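You operate a simulated robot arm through the tools that you are given. There is no shell and no other tool.

You are at the controls of a simulated robot arm. One attempt, no reset.

Task
Tip the yellow tub into the sieve and crank the bran through.
Fine: put the tub back, shut the lid before you crank, then slide the tray out. Set down upright: what you pick out.

The check looks at the end state, three seconds after you hand in, the way a careful person would. Anything else that was tipped, shoved, dropped, spilled or broken makes it a failure. A push-on lid holds only when it is set on centred and level and pressed home; a screw cap is set on level and turned clockwise until tight.

Robot
A 7-joint arm with a two-finger parallel gripper, fixed in place. Base frame: the origin is at the foot of the arm, x ahead of it, y to its left, z up; the work surface is at about z = 880. Readings come in mm, rad, newtons and seconds.
With the tool pointing down near the work surface it reaches from about 240 to 680 mm from the base axis. Its first joint turns from -1.152 to 1.152 rad. Payload 2.4 kg.
The tool frame sits at the grasp point between the pads (the TCP): z along the fingers, y along the line on which they close. The tips reach 30 mm beyond it. The gripper opens to 94 mm. The fingers are 28 mm wide and 10 mm thick; the gripper's body (50 by 96 mm) begins 55 mm behind the TCP.
Orientation is that of the tool frame in the base frame, as a unit quaternion [w, x, y, z]. With the fingers straight down and closing along the base's y, the tool's x points along the base's -x, its y along +y and its z along -z.

Tools
- The arm moves only by the tool send_rows. Its argument "motion" is a list of rows, each a list of 7 numbers: the shift along the tool's x, y, z in mm, then the turn, a rotation vector about the tool's x, y, z in rad, then the gripper command, from -1 (shut) to 1 (fully open), values between in proportion. In form: [[dx, dy, dz, wx, wy, wz, gripper], ...]. A call has 1 to 20 rows; each row shifts and turns the commanded pose from where the row before left it, along the tool's axes as they then stand. Each row takes 0.2 s and may step no farther than 50 mm and 0.15 rad from the row before; otherwise, or with a gripper value out of range, the whole call is refused. Where a pose cannot be reached the arm comes as near as it can. A force on the tool above 50 N (or 10 N above the force at the start of the call, whichever is more), or a blocked arm, ends the call early, and 0.2 s more pass. Each finger travels about 153 mm/s and halts on what it meets, pressing with about 22 N; the grip force reading is that of the motor and also rises with nothing between the fingers. The clock runs only during rows and for 0.2 s after the last one: add rows that do not move to give the fingers time. It gives the time, the measured TCP pose, the force on the tool (base axes), the opening and the grip force at its end, in the units of the frame above (readings bear some noise), with the torque about the TCP (base axes, N m) and any sound that the robot's microphone picked up.
- Cameras (640 x 400 px; columns grow to the right, rows downward): "scene" is fixed at [37.8, 469.1, 1457.2]; the picture's right is [-0.78, -0.63, 0.00], its down [-0.28, 0.35, -0.90] and it looks along [0.56, -0.70, -0.44] (base axes); focal length 226 px, centre (320, 200). "wrist" rides on the gripper at [76, 14, -102] in the tool frame; the picture's right is [-0.18, 0.98, 0.00], its down [-0.75, -0.14, -0.64] and it looks along [-0.63, -0.12, 0.77] (tool axes); focal length 243 px, centre (320, 200). There is no depth. A picture from a camera that has moved, and an enlarged one, comes with that camera's place and axes in the base frame and with its lens.
- snapshot(camera): a new picture of that camera. No time passes.
- enlarge(camera, box): a new picture of the part [left, top, right, bottom] of that camera's present view, enlarged. No time passes.
- sign_off(): hands the job in; it is judged then, once.

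Nothing tells you positions but the pictures and the camera data. Unless the task says otherwise, let go and move clear before handing in.

The tools are called after "Emit:" as a command line: name --pt "numbers of a row" for each row, then --argument value for the rest, lists and objects as JSON in quotes. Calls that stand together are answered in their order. send_rows: Moves the arm, as the interface text tells. Its arguments: {"type":"object","properties":{"motion":{"type":"array","items":{"type":"array","items":{"type":"number"}}}},"required":["motion"]} The other tools are called the same way: snapshot (camera) takes a picture; enlarge (camera, box) takes an enlarged picture of a part of a camera's view; sign_off () hands the job in.

At the start:

```text
time_s: 0.0
tcp_pos: [325.1, 6.0, 1349.4]
tcp_rot: [-0.001, 0.0, 1.0, 0.0]
contact_force: [0.2, -0.1, 0.4]
wrist_torque: [0.01, 0.03, -0.03]
opening: 94.1
finger_force: 0.0
```

scene: 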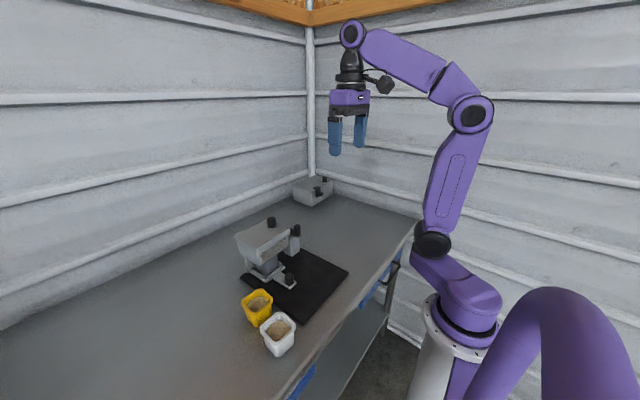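
wrist: 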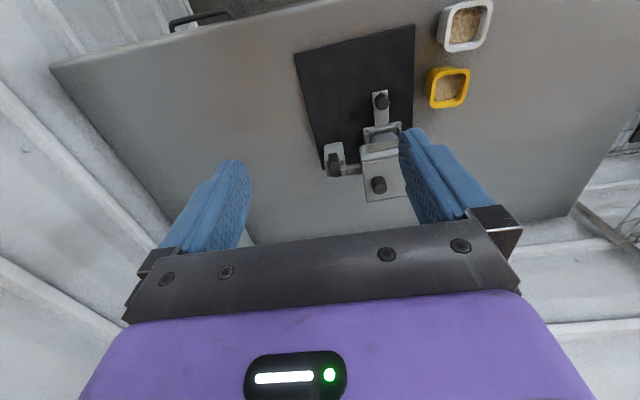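

I see a small sifter machine on a black mat, with a yellow tub and a white tub of bran near it and another box farther away on the bench. I'll take enlarged pictures first to locate things.

Emit:
enlarge --camera "scene" --box '[220, 200, 360, 290]'

Emit:
enlarge --camera "scene" --box '[220, 270, 360, 360]'

Emit:
enlarge --camera "scene" --box '[270, 160, 360, 220]'

Emit:
enlarge --camera "wrist" --box '[290, 0, 530, 150]'

Emit:
enlarge --camera "wrist" --box '[290, 80, 450, 220]'

```text
4.44 times, centred on (290, 245) of scene
camera zoom: at [37.8, 469.1, 1457.2], right [-0.78, -0.63, 0.0], down [-0.28, 0.35, -0.9], along [0.56, -0.7, -0.44], focal length 1005 px, centre (453, 0)
```

zoom: 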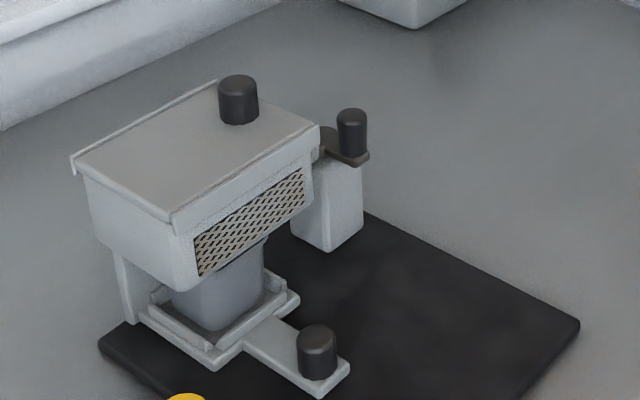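

```text
4.44 times, centred on (290, 315) of scene
camera zoom: at [37.8, 469.1, 1457.2], right [-0.78, -0.63, 0.0], down [-0.28, 0.35, -0.9], along [0.56, -0.7, -0.44], focal length 1005 px, centre (453, -311)
```

zoom: 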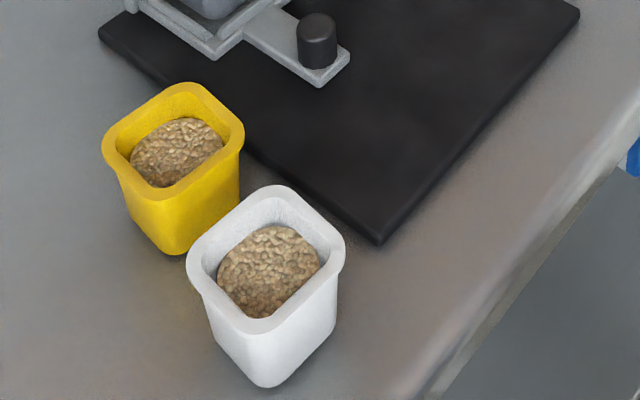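

```text
6.67 times, centred on (315, 190) of scene
camera zoom: at [37.8, 469.1, 1457.2], right [-0.78, -0.63, 0.0], down [-0.28, 0.35, -0.9], along [0.56, -0.7, -0.44], focal length 1508 px, centre (353, 267)
```

zoom: 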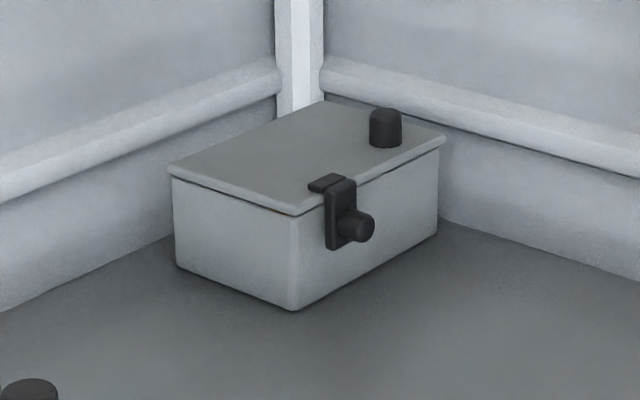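

```text
2.67 times, centred on (410, 75) of wrist
camera zoom: at [248.8, 19.4, 1452.0], right [0.18, 0.98, 0.0], down [0.75, -0.14, 0.64], along [0.63, -0.12, -0.77], focal length 647 px, centre (80, 533)
```

zoom: 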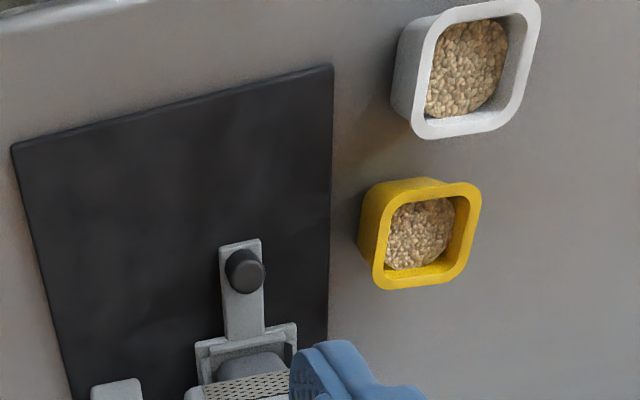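

```text
2.86 times, centred on (370, 150) of wrist
camera zoom: at [248.8, 19.4, 1452.0], right [0.18, 0.98, 0.0], down [0.75, -0.14, 0.64], along [0.63, -0.12, -0.77], focal length 693 px, centre (177, 343)
```

zoom: 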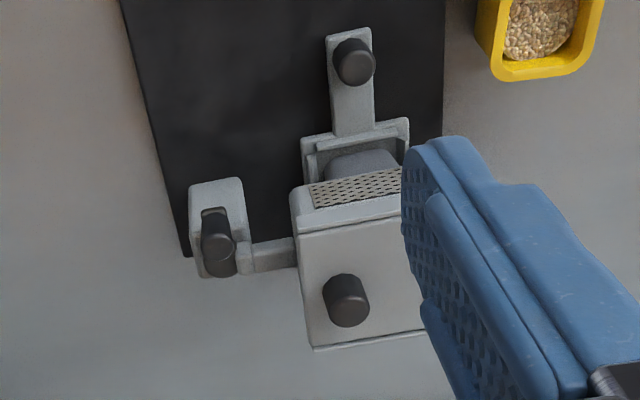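

The sifter stands on the mat around (548, 120), with its lid top near z = 1055. The yellow tub is near (431, 245), the white tub is closer to the base, and the crank sits on the -y side. I'll move the wrist camera closer to see how the lid and crank work.

Emit:
send_rows --pt "-15 27 25 0 0 0 1" --pt "-15 27 25 0 0 0 1" --pt "-15 27 25 0 0 0 1" --pt "-15 27 25 0 0 0 1" --pt "-15 27 25 0 0 0 1" --pt "0 0 0 0 0 0 1"

Emit:
snapshot --camera "wrist"

Emit:
snapshot --camera "scene"

```text
time_s: 1.4
tcp_pos: [400.4, 140.8, 1225.6]
tcp_rot: [0.0, 0.0, 1.0, 0.0]
contact_force: [-0.6, 0.6, -0.7]
wrist_torque: [0.01, 0.01, 0.01]
opening: 94.1
finger_force: 0.0
```

```text
taken
camera wrist: at [322.8, 154.3, 1327.9], right [0.18, 0.98, 0.0], down [0.75, -0.14, 0.64], along [0.63, -0.12, -0.77], focal length 243 px, centre (320, 200)
```

wrist: 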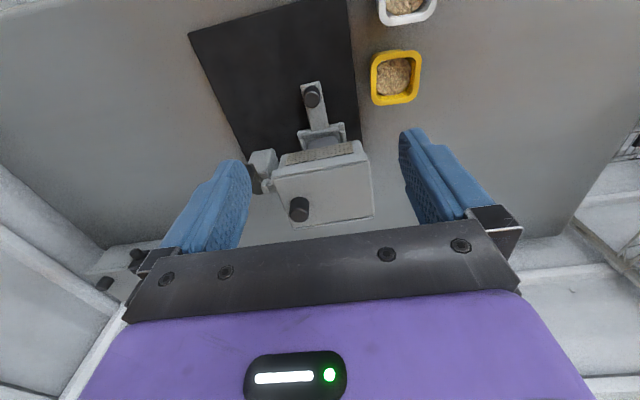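

```text
taken
```

scene: 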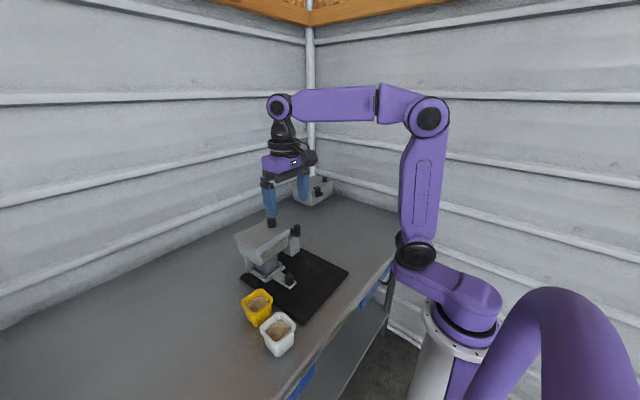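

The sifter is now framed between the fingers, with the lid knob near the -y edge. I'll enlarge for detail.

Emit:
enlarge --camera "wrist" --box '[240, 70, 400, 235]'

Emit:
enlarge --camera "wrist" --box '[350, 0, 460, 115]'

Emit:
enlarge --camera "scene" --box '[225, 205, 315, 265]'

```text
2.42 times, centred on (320, 152) of wrist
camera zoom: at [322.8, 154.3, 1327.9], right [0.18, 0.98, 0.0], down [0.75, -0.14, 0.64], along [0.63, -0.12, -0.77], focal length 588 px, centre (320, 315)
```

zoom: 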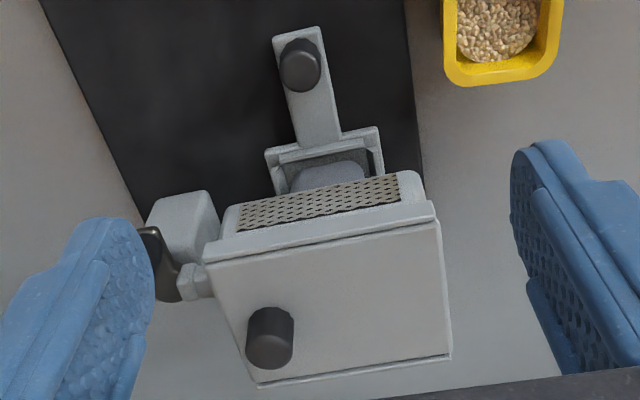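

```text
3.48 times, centred on (405, 58) of wrist
camera zoom: at [322.8, 154.3, 1327.9], right [0.18, 0.98, 0.0], down [0.75, -0.14, 0.64], along [0.63, -0.12, -0.77], focal length 844 px, centre (24, 696)
```

zoom: 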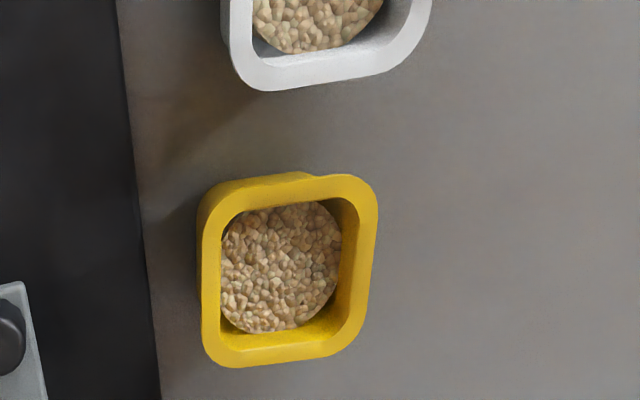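

```text
6.67 times, centred on (270, 235) of scene
camera zoom: at [37.8, 469.1, 1457.2], right [-0.78, -0.63, 0.0], down [-0.28, 0.35, -0.9], along [0.56, -0.7, -0.44], focal length 1508 px, centre (653, -33)
```

zoom: 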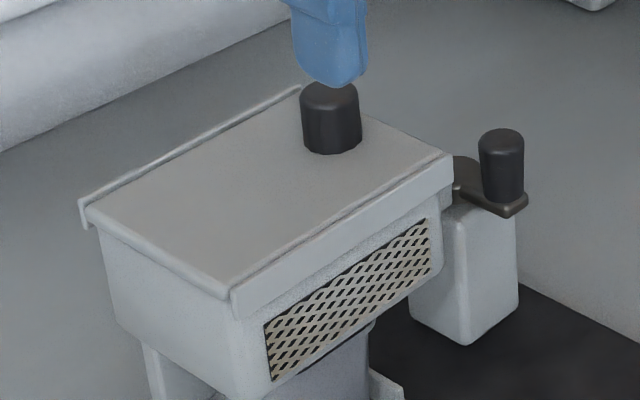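

The lid appears to run between two side rails (along y), and the crank has a vertical knob on a post at the -y side. I'll get closer views of both.

Emit:
send_rows --pt "-25 -10 30 0 0 0 1" --pt "-25 -10 30 0 0 0 1" --pt "0 -10 10 0 0 0 1" --pt "0 0 0 0 0 0 1"

Emit:
snapshot --camera "wrist"

Emit:
enlarge --camera "wrist" --box '[230, 90, 410, 230]'

```text
time_s: 2.4
tcp_pos: [449.5, 110.4, 1156.0]
tcp_rot: [0.0, 0.0, 1.0, 0.001]
contact_force: [-0.2, -0.3, 0.4]
wrist_torque: [0.0, -0.01, -0.02]
opening: 94.2
finger_force: 0.1
```

```text
taken
camera wrist: at [373.5, 124.1, 1258.0], right [0.18, 0.98, 0.0], down [0.75, -0.14, 0.64], along [0.63, -0.12, -0.77], focal length 243 px, centre (320, 200)
```

wrist: 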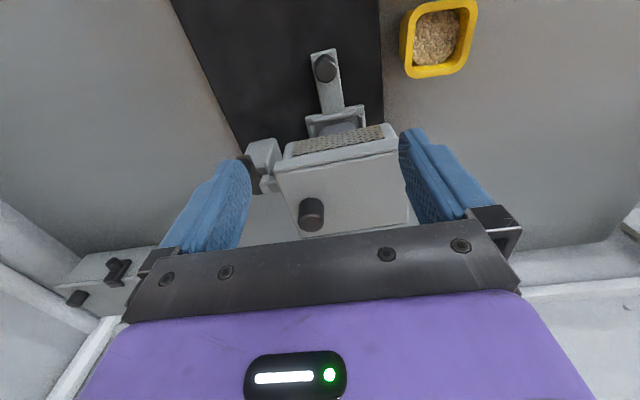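

```text
2.86 times, centred on (320, 160) of wrist
camera zoom: at [373.5, 124.1, 1258.0], right [0.18, 0.98, 0.0], down [0.75, -0.14, 0.64], along [0.63, -0.12, -0.77], focal length 693 px, centre (320, 314)
```

zoom: 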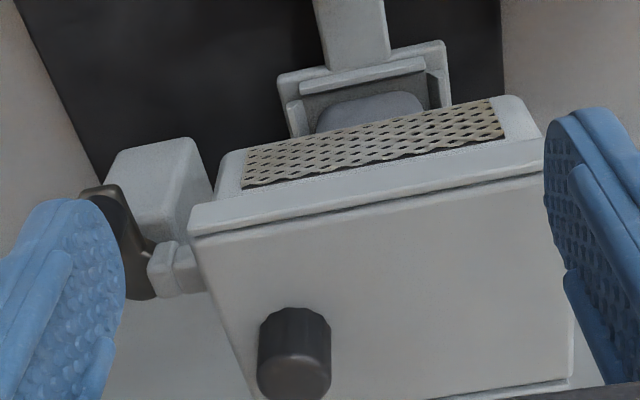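

The lid lies between a front and a back rail. Next I'll look at the crank by shifting the camera toward -y.

Emit:
send_rows --pt "0 -45 0 0 0 0 1" --pt "0 -45 0 0 0 0 1" --pt "0 -30 0 0 0 0 1" --pt "0 0 0 0 0 0 1"

Emit:
enlarge --camera "wrist" --box '[230, 90, 410, 230]'

Emit:
snapshot --camera "wrist"

Emit:
enlarge --camera "scene" --box '[225, 205, 315, 265]'

```text
time_s: 3.4
tcp_pos: [449.9, -10.3, 1154.9]
tcp_rot: [0.0, 0.0, 1.0, 0.0]
contact_force: [-0.2, -0.7, 0.5]
wrist_torque: [-0.02, -0.04, 0.02]
opening: 93.8
finger_force: 0.0
```

```text
2.86 times, centred on (320, 160) of wrist
camera zoom: at [372.6, 3.7, 1257.5], right [0.18, 0.98, 0.0], down [0.75, -0.14, 0.64], along [0.63, -0.12, -0.77], focal length 693 px, centre (320, 314)
```

zoom: 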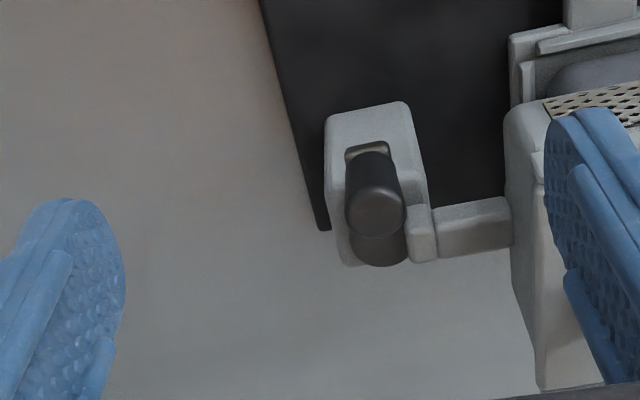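

```text
taken
camera wrist: at [372.6, 3.7, 1257.5], right [0.18, 0.98, 0.0], down [0.75, -0.14, 0.64], along [0.63, -0.12, -0.77], focal length 243 px, centre (320, 200)
```

wrist: 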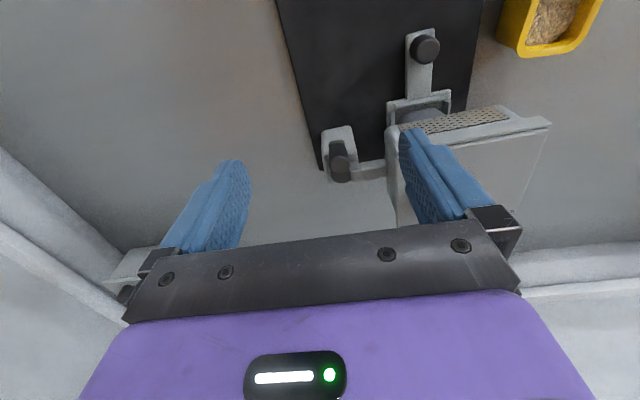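

```text
6.67 times, centred on (270, 235) of scene
camera zoom: at [37.8, 469.1, 1457.2], right [-0.78, -0.63, 0.0], down [-0.28, 0.35, -0.9], along [0.56, -0.7, -0.44], focal length 1508 px, centre (653, -33)
```

zoom: 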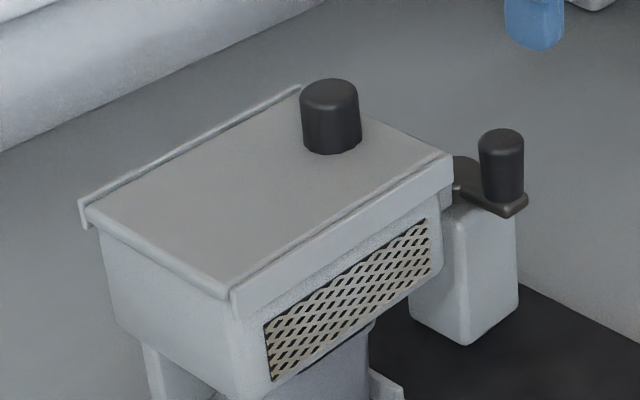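

The crank is a horizontal arm turning about a vertical axis on the post: knob top near (515, -1, 1030), hub near (553, -2). The zoomed pictures come out sharp, so I'll inspect the lid ends, rails and crank hub closely.

Emit:
enlarge --camera "scene" --box '[234, 225, 266, 257]'

Emit:
enlarge --camera "scene" --box '[262, 210, 306, 240]'

Emit:
enlarge --camera "wrist" --box '[310, 115, 400, 190]'

Emit:
enlarge --camera "scene" --box '[240, 250, 300, 295]'

```text
12.50 times, centred on (250, 241) of scene
camera zoom: at [37.8, 469.1, 1457.2], right [-0.78, -0.63, 0.0], down [-0.28, 0.35, -0.9], along [0.56, -0.7, -0.44], focal length 2827 px, centre (1195, -312)
```

zoom: 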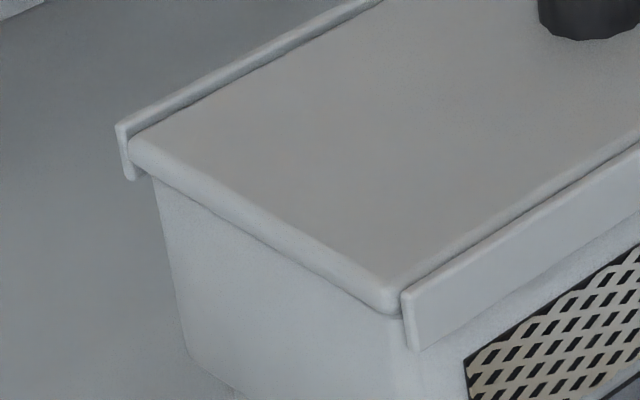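

```text
13.33 times, centred on (284, 225) of scene
camera zoom: at [37.8, 469.1, 1457.2], right [-0.78, -0.63, 0.0], down [-0.28, 0.35, -0.9], along [0.56, -0.7, -0.44], focal length 3016 px, centre (800, -133)
```

zoom: 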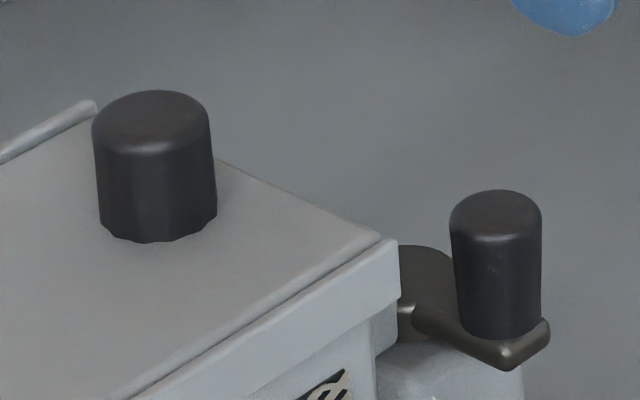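

```text
5.33 times, centred on (355, 152) of wrist
camera zoom: at [372.6, 3.7, 1257.5], right [0.18, 0.98, 0.0], down [0.75, -0.14, 0.64], along [0.63, -0.12, -0.77], focal length 1294 px, centre (133, 453)
```

zoom: 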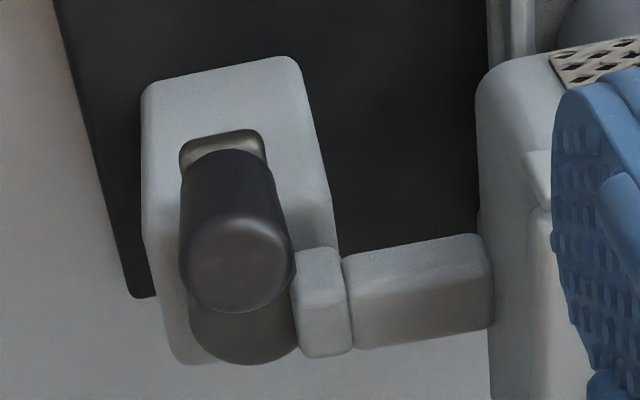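

```text
8.89 times, centred on (270, 272) of scene
camera zoom: at [37.8, 469.1, 1457.2], right [-0.78, -0.63, 0.0], down [-0.28, 0.35, -0.9], along [0.56, -0.7, -0.44], focal length 2010 px, centre (764, -444)
```

zoom: 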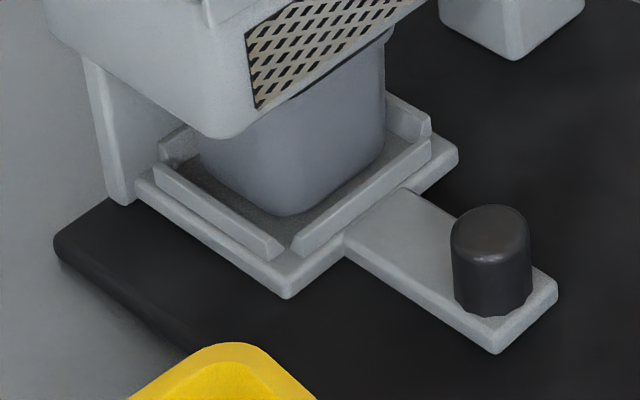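

The lid is a plate held between side rails along y, and the cup sits on a tray whose handle knob faces the robot. I'll move above the lid knob and lower onto it.

Emit:
send_rows --pt "-31 31.5 0 0 0 0 1" --pt "-31 31.5 0 0 0 0 1" --pt "-30 31.5 0 0 0 0 1" --pt "0 0 25 0 0 0 1" --pt "0 0 20 0 0 0 1" --pt "0 0 0 0 0 0 1"

Emit:
enlarge --camera "scene" --box '[225, 175, 315, 265]'

Emit:
snapshot --camera "wrist"

```text
time_s: 4.8
tcp_pos: [543.2, 85.9, 1109.3]
tcp_rot: [0.0, 0.0, 1.0, 0.0]
contact_force: [-0.2, 0.1, -0.4]
wrist_torque: [-0.01, -0.03, 0.02]
opening: 93.9
finger_force: 0.2
```

```text
4.44 times, centred on (270, 220) of scene
camera zoom: at [37.8, 469.1, 1457.2], right [-0.78, -0.63, 0.0], down [-0.28, 0.35, -0.9], along [0.56, -0.7, -0.44], focal length 1005 px, centre (542, 111)
```

zoom: 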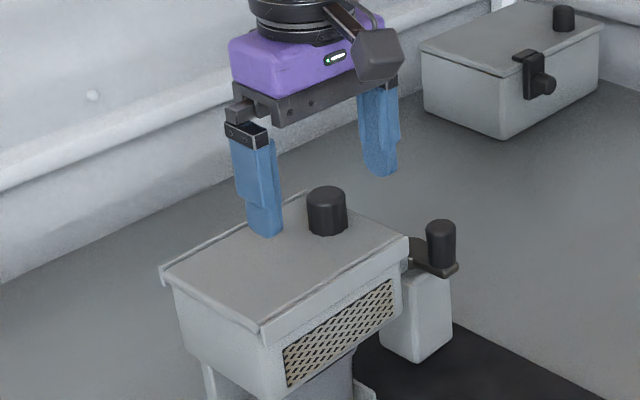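

```text
taken
camera wrist: at [466.7, 100.2, 1212.0], right [0.18, 0.98, 0.0], down [0.75, -0.14, 0.64], along [0.63, -0.12, -0.77], focal length 243 px, centre (320, 200)
```

wrist: 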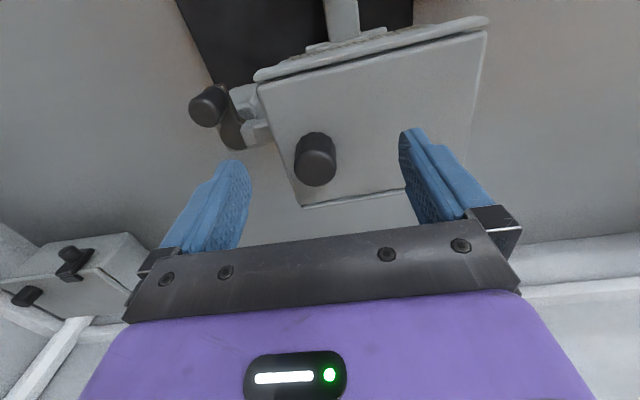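

The knob is centred between the fingers at about (541, 84, top 1087). I'll lower and grip it.

Emit:
send_rows --pt "0 -1.7 13 0 0 0 1" --pt "0 0 0 0 0 0 1" --pt "0 0 0 0 0 0 -0.2" --pt "0 0 0 0 0 0 -1" --pt "0 0 0 0 0 0 -1"

Emit:
enlarge --camera "scene" --box '[225, 175, 315, 265]'

```text
time_s: 6.0
tcp_pos: [543.6, 84.6, 1095.7]
tcp_rot: [0.001, 0.0, 1.0, 0.001]
contact_force: [-0.7, -2.3, -0.3]
wrist_torque: [0.2, 0.02, -0.08]
opening: 27.4
finger_force: 22.2
```

```text
4.44 times, centred on (270, 220) of scene
camera zoom: at [37.8, 469.0, 1457.3], right [-0.78, -0.63, 0.0], down [-0.28, 0.35, -0.9], along [0.56, -0.7, -0.44], focal length 1005 px, centre (542, 111)
```

zoom: 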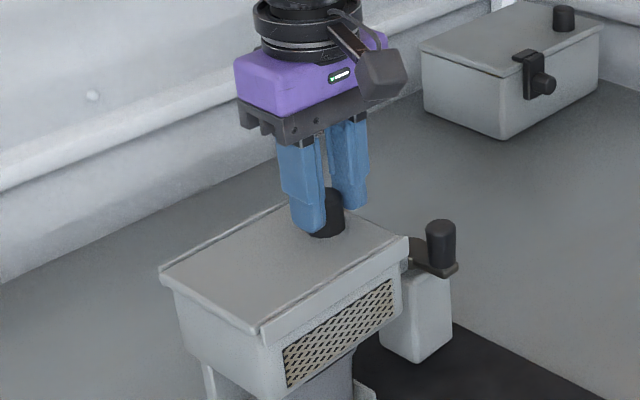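

The knob is gripped (27.4 mm). I'll test with a small slide toward +y first, watching the force.

Emit:
send_rows --pt "0 2 0 0 0 0 -1" --pt "0 2 0 0 0 0 -1" --pt "0 0 0 0 0 0 -1"

Emit:
enlarge --camera "scene" --box '[234, 205, 294, 260]'

```text
time_s: 6.8
tcp_pos: [543.8, 86.9, 1096.6]
tcp_rot: [0.0, 0.0, 1.0, 0.0]
contact_force: [3.8, -0.4, 0.6]
wrist_torque: [0.1, 0.06, -0.03]
opening: 27.3
finger_force: 21.9
```

```text
7.27 times, centred on (264, 232) of scene
camera zoom: at [37.9, 469.1, 1457.2], right [-0.78, -0.63, 0.0], down [-0.28, 0.35, -0.9], along [0.56, -0.7, -0.44], focal length 1645 px, centre (727, -36)
```

zoom: 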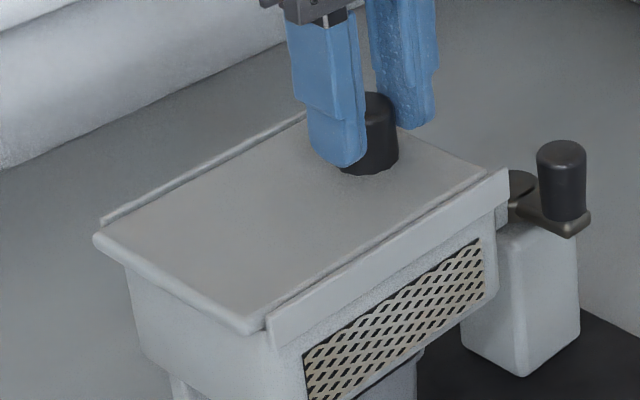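

The lid slides freely toward +y: its edge now sticks out past the rails. I'll continue opening it that way in small steps.

Emit:
send_rows --pt "0 6 0 0 0 0 -1" --pt "0 6 0 0 0 0 -1" --pt "0 6 0 0 0 0 -1" --pt "0 6 0 0 0 0 -1" --pt "0 6 0 0 0 0 -1" --pt "0 0 0 0 0 0 -1"

Emit:
enlarge --camera "scene" --box '[225, 195, 315, 265]'

```text
time_s: 8.2
tcp_pos: [543.4, 117.2, 1095.7]
tcp_rot: [-0.002, 0.0, 1.0, 0.0]
contact_force: [-6.5, -0.6, 0.4]
wrist_torque: [0.19, 0.36, -0.07]
opening: 27.6
finger_force: 22.6
```

```text
5.71 times, centred on (270, 230) of scene
camera zoom: at [37.7, 469.1, 1457.2], right [-0.78, -0.63, 0.0], down [-0.28, 0.35, -0.9], along [0.56, -0.7, -0.44], focal length 1292 px, centre (606, 29)
```

zoom: 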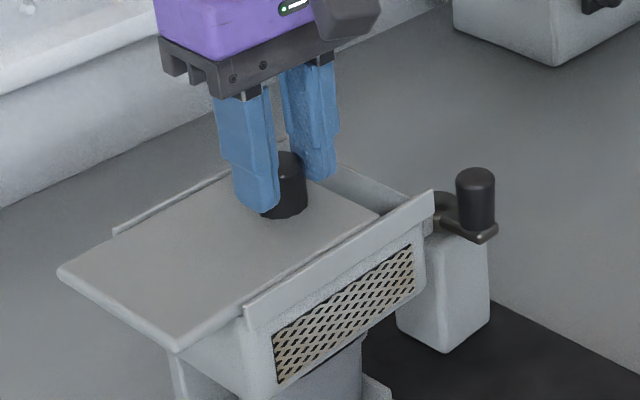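

The lid slides well. I'll continue toward +y in small steps to find the end of its travel.

Emit:
send_rows --pt "0 6 0 0 0 0 -1" --pt "0 6 0 0 0 0 -1" --pt "0 6 0 0 0 0 -1" --pt "0 6 0 0 0 0 -1" --pt "0 6 0 0 0 0 -1" --pt "0 0 0 0 0 0 -1"

Emit:
enlarge --camera "scene" --box '[215, 195, 305, 265]'

```text
time_s: 9.6
tcp_pos: [542.5, 148.8, 1096.5]
tcp_rot: [0.0, -0.001, 1.0, 0.0]
contact_force: [-4.6, -0.1, -0.3]
wrist_torque: [0.19, 0.38, -0.08]
opening: 27.2
finger_force: 21.7
```

```text
5.71 times, centred on (260, 230) of scene
camera zoom: at [37.9, 469.1, 1457.2], right [-0.78, -0.63, 0.0], down [-0.28, 0.35, -0.9], along [0.56, -0.7, -0.44], focal length 1292 px, centre (663, 29)
```

zoom: 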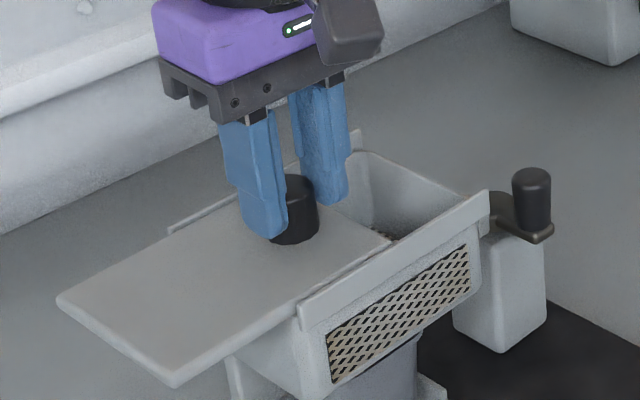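

It's still travelling freely and level. I'll continue.

Emit:
send_rows --pt "0 5 0 0 0 0 -1" --pt "0 5 0 0 0 0 -1" --pt "0 5 0 0 0 0 -1" --pt "0 5 0 0 0 0 -1" --pt "0 0 0 0 0 0 -1"

Emit:
enlarge --camera "scene" --box '[215, 195, 305, 265]'

Emit:
snapshot --camera "wrist"

```text
time_s: 10.8
tcp_pos: [542.8, 166.5, 1096.3]
tcp_rot: [0.0, -0.001, 1.0, 0.0]
contact_force: [-3.5, 0.2, -0.1]
wrist_torque: [0.19, 0.33, -0.03]
opening: 27.7
finger_force: 21.9
```

```text
5.71 times, centred on (260, 230) of scene
camera zoom: at [38.0, 469.1, 1457.2], right [-0.78, -0.63, 0.0], down [-0.28, 0.35, -0.9], along [0.56, -0.7, -0.44], focal length 1292 px, centre (663, 29)
```

zoom: 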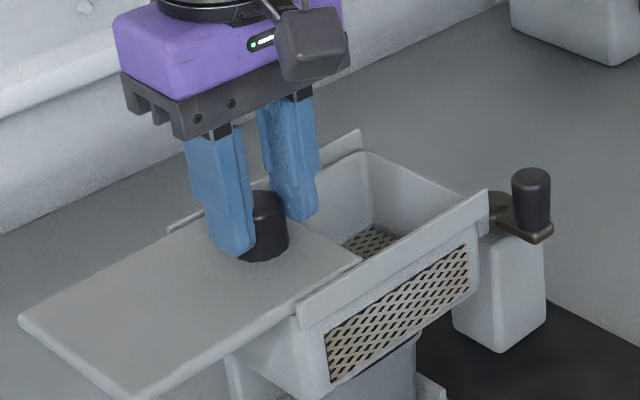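

```text
taken
camera wrist: at [466.4, 181.7, 1198.9], right [0.18, 0.98, 0.0], down [0.75, -0.14, 0.64], along [0.63, -0.12, -0.77], focal length 243 px, centre (320, 200)
```

wrist: 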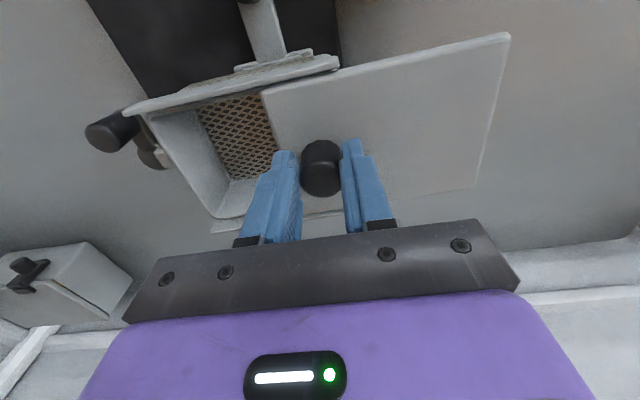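

The sieve is now visible inside the hopper. I'll push a bit further to look for the end stop.

Emit:
send_rows --pt "0 4 0 0 0 0 -1" --pt "0 4 0 0 0 0 -1" --pt "0 4 0 0 0 0 -1" --pt "0 4 0 0 0 0 -1" --pt "0 0 0 0 0 0 -1"

Emit:
enlarge --camera "scene" --box '[205, 195, 305, 265]'

```text
time_s: 12.0
tcp_pos: [544.3, 184.3, 1097.4]
tcp_rot: [0.001, 0.0, 1.0, -0.001]
contact_force: [1.0, 0.5, -0.3]
wrist_torque: [0.22, -0.19, -0.11]
opening: 27.6
finger_force: 21.6
```

```text
5.71 times, centred on (255, 230) of scene
camera zoom: at [38.1, 469.2, 1457.2], right [-0.78, -0.63, 0.0], down [-0.28, 0.35, -0.9], along [0.56, -0.7, -0.44], focal length 1292 px, centre (691, 29)
```

zoom: 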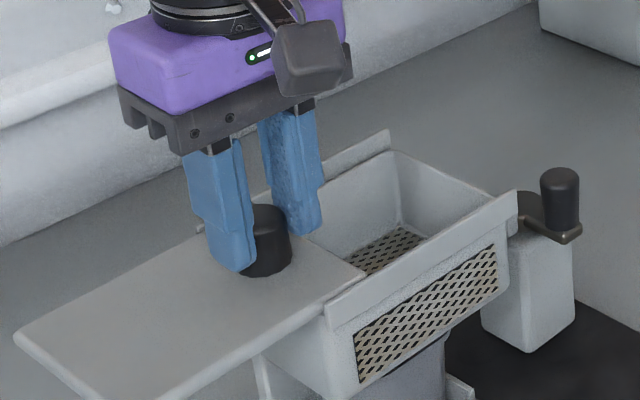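

There's no load building up, so the lid is guided and held by its rails. A little further.

Emit:
send_rows --pt "0 4 0 0 0 0 -1" --pt "0 4 0 0 0 0 -1" --pt "0 4 0 0 0 0 -1" --pt "0 0 0 0 0 0 -1"

Emit:
enlarge --camera "scene" --box '[205, 195, 305, 265]'

```text
time_s: 13.0
tcp_pos: [542.8, 194.8, 1097.8]
tcp_rot: [0.0, -0.001, 1.0, 0.0]
contact_force: [-0.7, -4.6, 0.7]
wrist_torque: [0.07, 0.13, -0.05]
opening: 27.7
finger_force: 22.1
```

```text
5.71 times, centred on (255, 230) of scene
camera zoom: at [38.0, 469.1, 1457.2], right [-0.78, -0.63, 0.0], down [-0.28, 0.35, -0.9], along [0.56, -0.7, -0.44], focal length 1292 px, centre (691, 29)
```

zoom: 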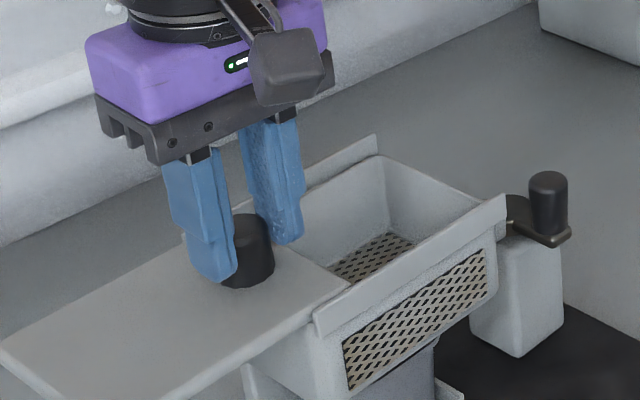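

The sifter itself may have shifted slightly when the lid reached its stop. I'll compare against the earlier views.

Emit:
enlarge --camera "scene" --box '[225, 205, 315, 265]'

Emit:
enlarge --camera "scene" --box '[220, 200, 360, 290]'

Emit:
enlarge --camera "scene" --box '[240, 250, 300, 295]'

```text
6.67 times, centred on (270, 235) of scene
camera zoom: at [38.0, 469.1, 1457.2], right [-0.78, -0.63, 0.0], down [-0.28, 0.35, -0.9], along [0.56, -0.7, -0.44], focal length 1508 px, centre (653, -33)
```

zoom: 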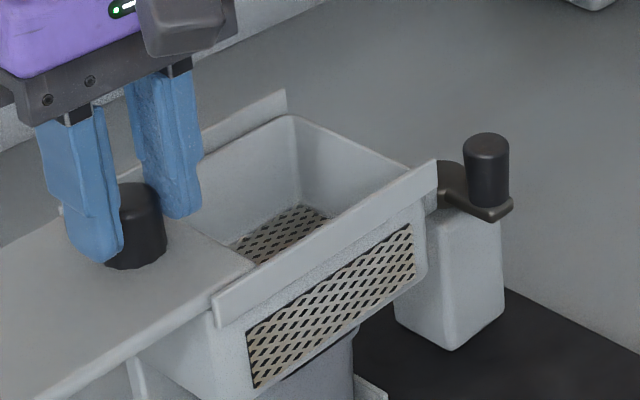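

```text
4.44 times, centred on (290, 245) of scene
camera zoom: at [38.0, 469.1, 1457.2], right [-0.78, -0.63, 0.0], down [-0.28, 0.35, -0.9], along [0.56, -0.7, -0.44], focal length 1005 px, centre (453, 0)
```

zoom: 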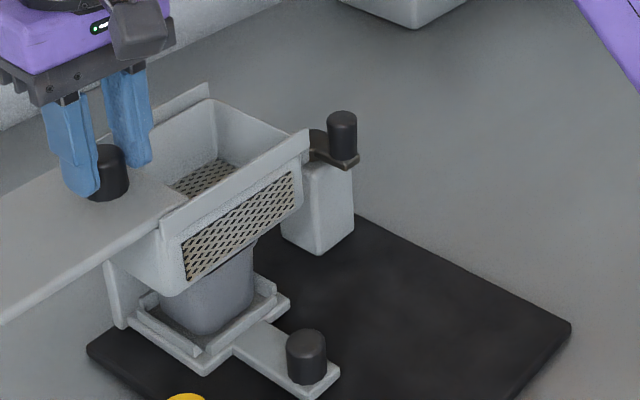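

```text
8.89 times, centred on (270, 272) of scene
camera zoom: at [38.0, 469.1, 1457.2], right [-0.78, -0.63, 0.0], down [-0.28, 0.35, -0.9], along [0.56, -0.7, -0.44], focal length 2010 px, centre (764, -444)
```

zoom: 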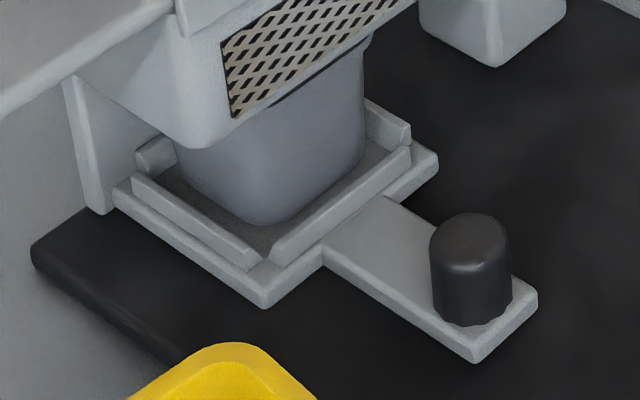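

The lid's travel is about 100 mm. The free-standing sifter, together with its black base plate, got dragged about 10 mm in +y at the stop. I'll correct that later by pushing the lid against its closed stop. For now I'll ease off the force, release, and go up.

Emit:
send_rows --pt "0 -2 0 0 0 0 -1" --pt "0 -1 0 0 0 0 -1" --pt "0 0 0 0 0 0 -0.2" --pt "0 0 0 0 0 0 0.0" --pt "0 0 -20 0 0 0 0.0" --pt "0 0 -40 0 0 0 0.5" --pt "0 0 0 0 0 0 0.5"

Emit:
snapshot --camera "wrist"

Emit:
enlarge --camera "scene" --box '[205, 195, 315, 275]'

```text
time_s: 14.6
tcp_pos: [541.5, 190.6, 1154.9]
tcp_rot: [0.0, 0.0, 1.0, 0.0]
contact_force: [0.6, 0.2, 0.5]
wrist_torque: [-0.01, -0.01, 0.0]
opening: 70.9
finger_force: 0.0
```

```text
taken
camera wrist: at [465.2, 204.3, 1257.9], right [0.18, 0.98, 0.0], down [0.75, -0.14, 0.64], along [0.63, -0.12, -0.77], focal length 243 px, centre (320, 200)
```

wrist: 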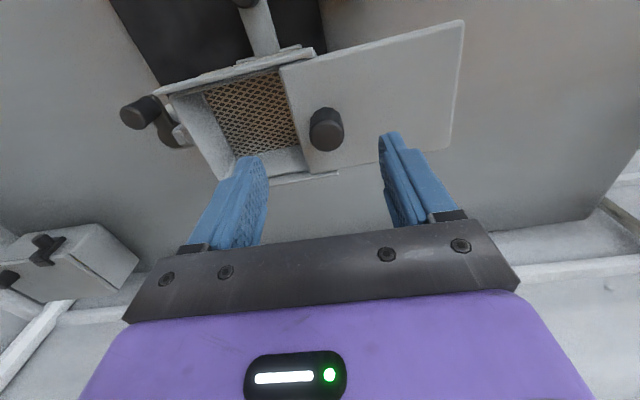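

```text
5.00 times, centred on (260, 235) of scene
camera zoom: at [37.8, 469.1, 1457.2], right [-0.78, -0.63, 0.0], down [-0.28, 0.35, -0.9], along [0.56, -0.7, -0.44], focal length 1131 px, centre (620, 25)
```

zoom: 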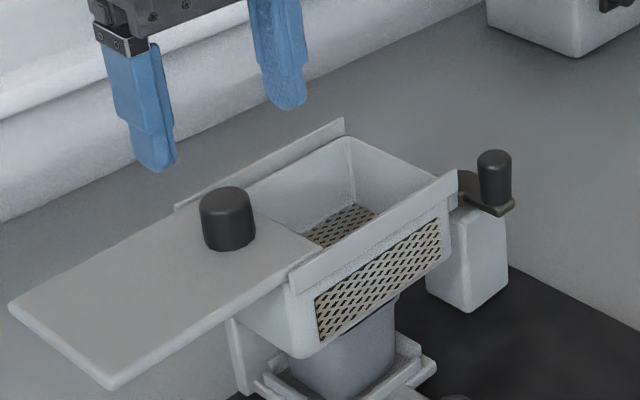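

The lid stays open and level, leaving a hopper opening of about x 500–592, y 75–170. The wrist camera sits on the side I'd pour from, so I need the hand turned half round for the pour. I'll check in free air whether that yaw is reachable.

Emit:
send_rows --pt "0 0 -45 0 0 0 1" --pt "25 -25 -35 0 0 0 1" --pt "25 -25 -35 0 0 0 1" --pt "25 -25 -35 0 0 0 1" --pt "0 0 0 0 0 0.15 1" --pt "0 0 0 0 0 0.15 1" --pt "0 0 0 0 0 0.15 1" --pt "0 0 0 0 0 0.15 1" --pt "0 0 0 0 0 0.15 1" --pt "0 0 0 0 0 0.15 1" --pt "0 0 0 0 0 0.15 1" --pt "0 0 0 0 0 0.15 1" --pt "0 0 0 0 0 0.15 1" --pt "0 0 0 0 0 0.15 1" --pt "0 0 0 0 0 0 1"

Emit:
snapshot --camera "scene"

```text
time_s: 17.8
tcp_pos: [467.7, 116.8, 1305.9]
tcp_rot: [0.0, 0.683, 0.731, 0.0]
contact_force: [-0.1, -0.6, -0.3]
wrist_torque: [0.01, 0.0, -0.02]
opening: 94.0
finger_force: 0.0
```

```text
taken
```

scene: 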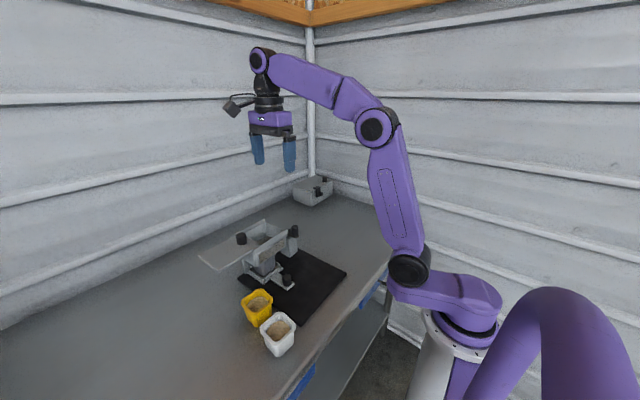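

The first 1.5 rad of yaw was fine. I'll continue to the full half turn.

Emit:
send_rows --pt "0 0 0 0 0 0.15 1" --pt "0 0 0 0 0 0.15 1" --pt "0 0 0 0 0 0.15 1" --pt "0 0 0 0 0 0.15 1" --pt "0 0 0 0 0 0.15 1" --pt "0 0 0 0 0 0.15 1" --pt "0 0 0 0 0 0.15 1" --pt "0 0 0 0 0 0.15 1" --pt "0 0 0 0 0 0.15 1" --pt "0 0 0 0 0 0.15 1" --pt "0 0 0 0 0 0.1416 1" --pt "0 0 0 0 0 0 1"

Emit:
snapshot --camera "scene"

```text
time_s: 20.4
tcp_pos: [462.8, 87.3, 1296.3]
tcp_rot: [0.0, 1.0, 0.025, 0.002]
contact_force: [0.3, 0.1, -0.3]
wrist_torque: [0.0, 0.04, 0.02]
opening: 94.1
finger_force: 0.1
out of reach, approached as far as the arm can: row 11
```

```text
taken
```

scene: 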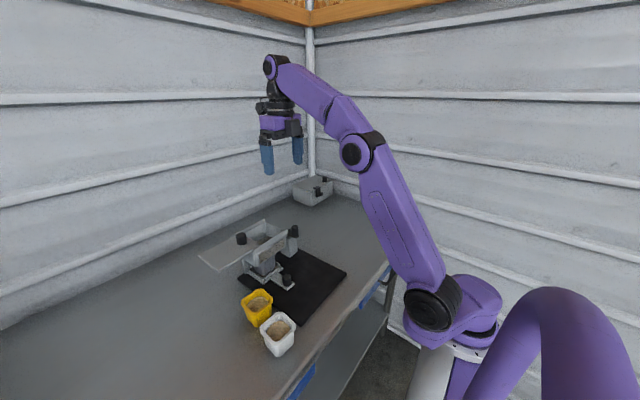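

The half turn is nearly reachable (about 3.0 rad is fine). Next I'll dry-run the pouring tilt in free air above the hopper to check reach.

Emit:
send_rows --pt "0 0 0 0 0 -0.12 1" --pt "26 -12 0 0 0 0 1" --pt "26 -12 0 0 0 0 1" --pt "26 -12 0 0 0 0 1" --pt "0 0 0 0 0.15 0 1" --pt "0 0 0 0 0.15 0 1" --pt "0 0 0 0 0.15 0 1" --pt "0 0 0 0 0.15 0 1" --pt "0 0 0 0 0.15 0 1" --pt "0 0 0 0 0.15 0 1" --pt "0 0 0 0 0.15 0 1" --pt "0 0 0 0 0.15 0 1" --pt "0 0 0 0 0.15 0 1" --pt "0 0 0 0 0.15 0 1" --pt "0 0 0 0 0 0 1"

Emit:
snapshot --camera "scene"

```text
time_s: 23.6
tcp_pos: [518.4, 104.8, 1269.3]
tcp_rot: [-0.033, 0.751, 0.042, 0.658]
contact_force: [-1.2, 2.3, -0.3]
wrist_torque: [-0.03, -0.04, -0.14]
opening: 94.2
finger_force: 0.1
out of reach, approached as far as the arm can: row 3, 4, 13
```

```text
taken
```

scene: 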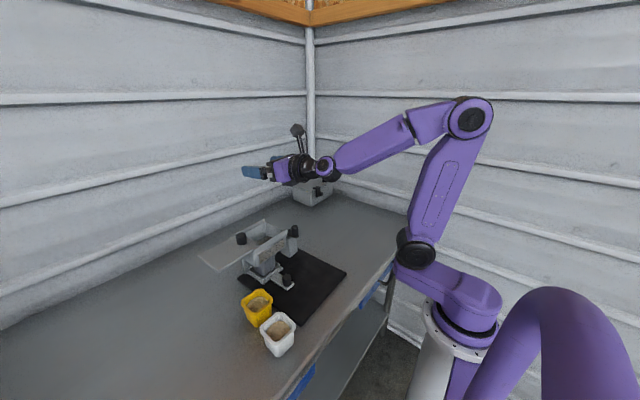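

The horizontal pose works, with the camera on top. I'll keep tilting to see if the full pour angle is reachable.

Emit:
send_rows --pt "0 0 0 0 0.15 0 1" --pt "0 0 0 0 0.15 0 1" --pt "0 0 0 0 0.15 0 1" --pt "0 0 0 0 0.15 0 1" --pt "0 0 0 0 0.15 0 1" --pt "0 0 0 0 0 0 1"

Emit:
snapshot --camera "scene"

```text
time_s: 25.0
tcp_pos: [518.6, 104.4, 1268.3]
tcp_rot: [-0.049, 0.458, 0.028, 0.887]
contact_force: [0.4, -0.1, -1.4]
wrist_torque: [-0.01, 0.0, 0.01]
opening: 94.2
finger_force: 0.0
```

```text
taken
```

scene: 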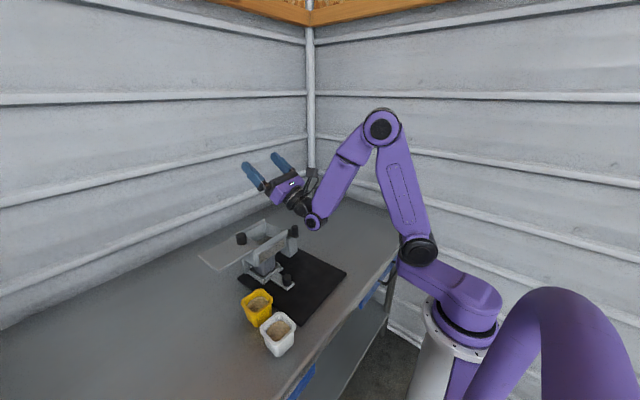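

The full pour angle (about 125°) is reachable. I'll undo the tilt and yaw, then go look at the yellow tub.

Emit:
send_rows --pt "0 0 0 0 -0.15 0 1" --pt "0 0 0 0 -0.15 0 1" --pt "0 0 0 0 -0.15 0 1" --pt "0 0 0 0 -0.15 0 1" --pt "0 0 0 0 -0.15 0 1" --pt "0 0 0 0 -0.15 0 1" --pt "0 0 0 0 -0.15 0 1" --pt "0 0 0 0 -0.15 0 1" --pt "0 0 0 0 -0.15 0 1" --pt "0 0 0 0 -0.15 0 1" --pt "0 0 0 0 -0.15 0 1" --pt "0 0 0 0 -0.15 0 1" --pt "0 0 0 0 -0.15 0 1" --pt "0 0 0 0 -0.15 0 1" --pt "0 0 0 0 0 0 1"

```text
time_s: 28.2
tcp_pos: [505.6, 112.7, 1260.5]
tcp_rot: [-0.005, 0.962, 0.047, 0.269]
contact_force: [-0.5, 0.5, 0.1]
wrist_torque: [-0.02, 0.0, -0.01]
opening: 93.8
finger_force: 0.1
out of reach, approached as far as the arm can: row 7, 12, 13, 14
```

The limit appears only near vertical with full yaw. I'll unwind the yaw first, then straighten the tilt.

Emit:
send_rows --pt "0 0 0 0 0 -0.15 1" --pt "0 0 0 0 0 -0.15 1" --pt "0 0 0 0 0 -0.15 1" --pt "0 0 0 0 0 -0.15 1" --pt "0 0 0 0 0 -0.15 1" --pt "0 0 0 0 0 -0.15 1" --pt "0 0 0 0 0 -0.15 1" --pt "0 0 0 0 0 -0.15 1" --pt "0 0 0 0 0 -0.15 1" --pt "0 0 0 0 0 -0.15 1" --pt "0 0 0 0 0 -0.15 1" --pt "0 0 0 0 0 -0.15 1" --pt "0 0 0 0 0 -0.15 1" --pt "0 0 0 0 0 -0.15 1" --pt "0 0 0 0 0 -0.15 1" --pt "0 0 0 0 0 -0.15 1" --pt "0 0 0 0 0 -0.15 1" --pt "0 0 0 0 0 -0.15 1" --pt "0 0 0 0 0 -0.15 1" --pt "0 0 0 0 0 -0.15 1"

```text
time_s: 32.4
tcp_pos: [503.9, 112.6, 1259.7]
tcp_rot: [0.267, 0.02, 0.963, 0.024]
contact_force: [0.5, -0.5, -0.4]
wrist_torque: [0.01, 0.01, -0.03]
opening: 93.9
finger_force: 0.0
```

I'll straighten the tool and move above the yellow tub to view it.

Emit:
send_rows --pt "0 0 0 0.0122 0.1354 -0.0102 1" --pt "0 0 0 0.0122 0.1354 -0.0102 1" --pt "0 0 0 0.0122 0.1354 -0.0102 1" --pt "0 0 0 0.0122 0.1354 -0.0102 1" --pt "14.2 26.2 36 0 0 0 1" --pt "14.2 26.2 36 0 0 0 1" --pt "14.2 26.2 36 0 0 0 1" --pt "14.2 26.2 36 0 0 0 1" --pt "14.2 26.2 36 0 0 0 1" --pt "0 0 0 0 0 0 1"

Emit:
snapshot --camera "wrist"

Emit:
enlarge --camera "wrist" --box '[260, 40, 380, 150]'

Emit:
enlarge --camera "scene" --box '[230, 280, 310, 360]'

```text
time_s: 34.4
tcp_pos: [542.5, 236.2, 1089.7]
tcp_rot: [0.272, 0.029, 0.962, 0.016]
contact_force: [2.5, -12.0, 3.6]
wrist_torque: [-0.58, 0.1, 0.04]
opening: 93.8
finger_force: 0.1
out of reach, approached as far as the arm can: row 1, 2, 3, 4
stopped in row 10: the force on the tool passed its limit at 84 N (the readings are from after the stop); the commanded pose is now the measured one
```

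```text
taken
camera wrist: at [423.8, 253.7, 1137.9], right [0.2, 0.97, 0.14], down [0.3, -0.2, 0.93], along [0.93, -0.15, -0.33], focal length 243 px, centre (320, 200)
```

wrist: 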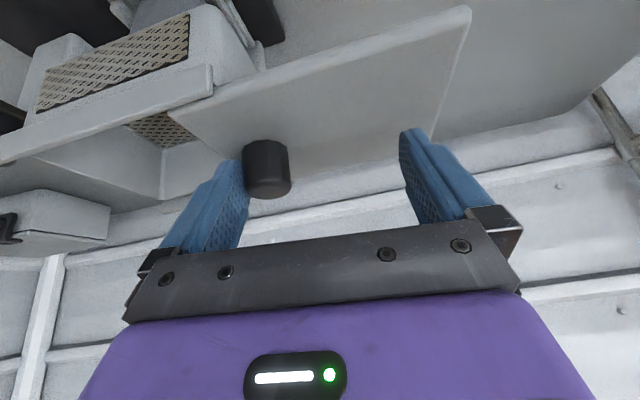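

```text
3.64 times, centred on (320, 95) of wrist
camera zoom: at [423.8, 253.7, 1137.9], right [0.2, 0.97, 0.14], down [0.3, -0.2, 0.93], along [0.93, -0.15, -0.33], focal length 882 px, centre (320, 582)
```

zoom: 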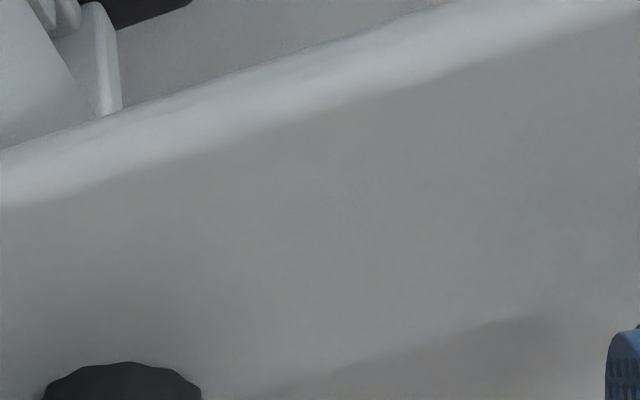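

```text
5.00 times, centred on (270, 320) of scene
camera zoom: at [37.7, 468.7, 1457.3], right [-0.78, -0.63, 0.0], down [-0.28, 0.35, -0.9], along [0.56, -0.7, -0.44], focal length 1131 px, centre (570, -400)
```

zoom: 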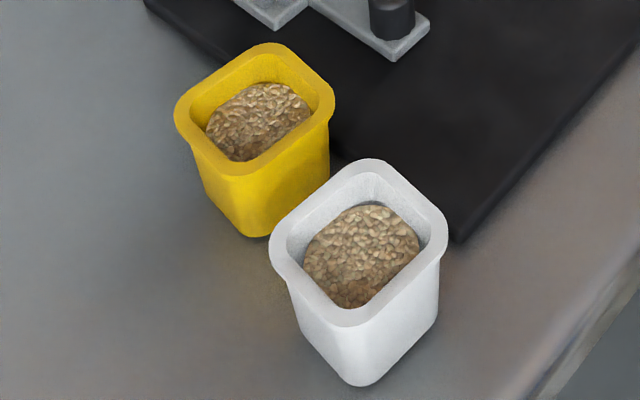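

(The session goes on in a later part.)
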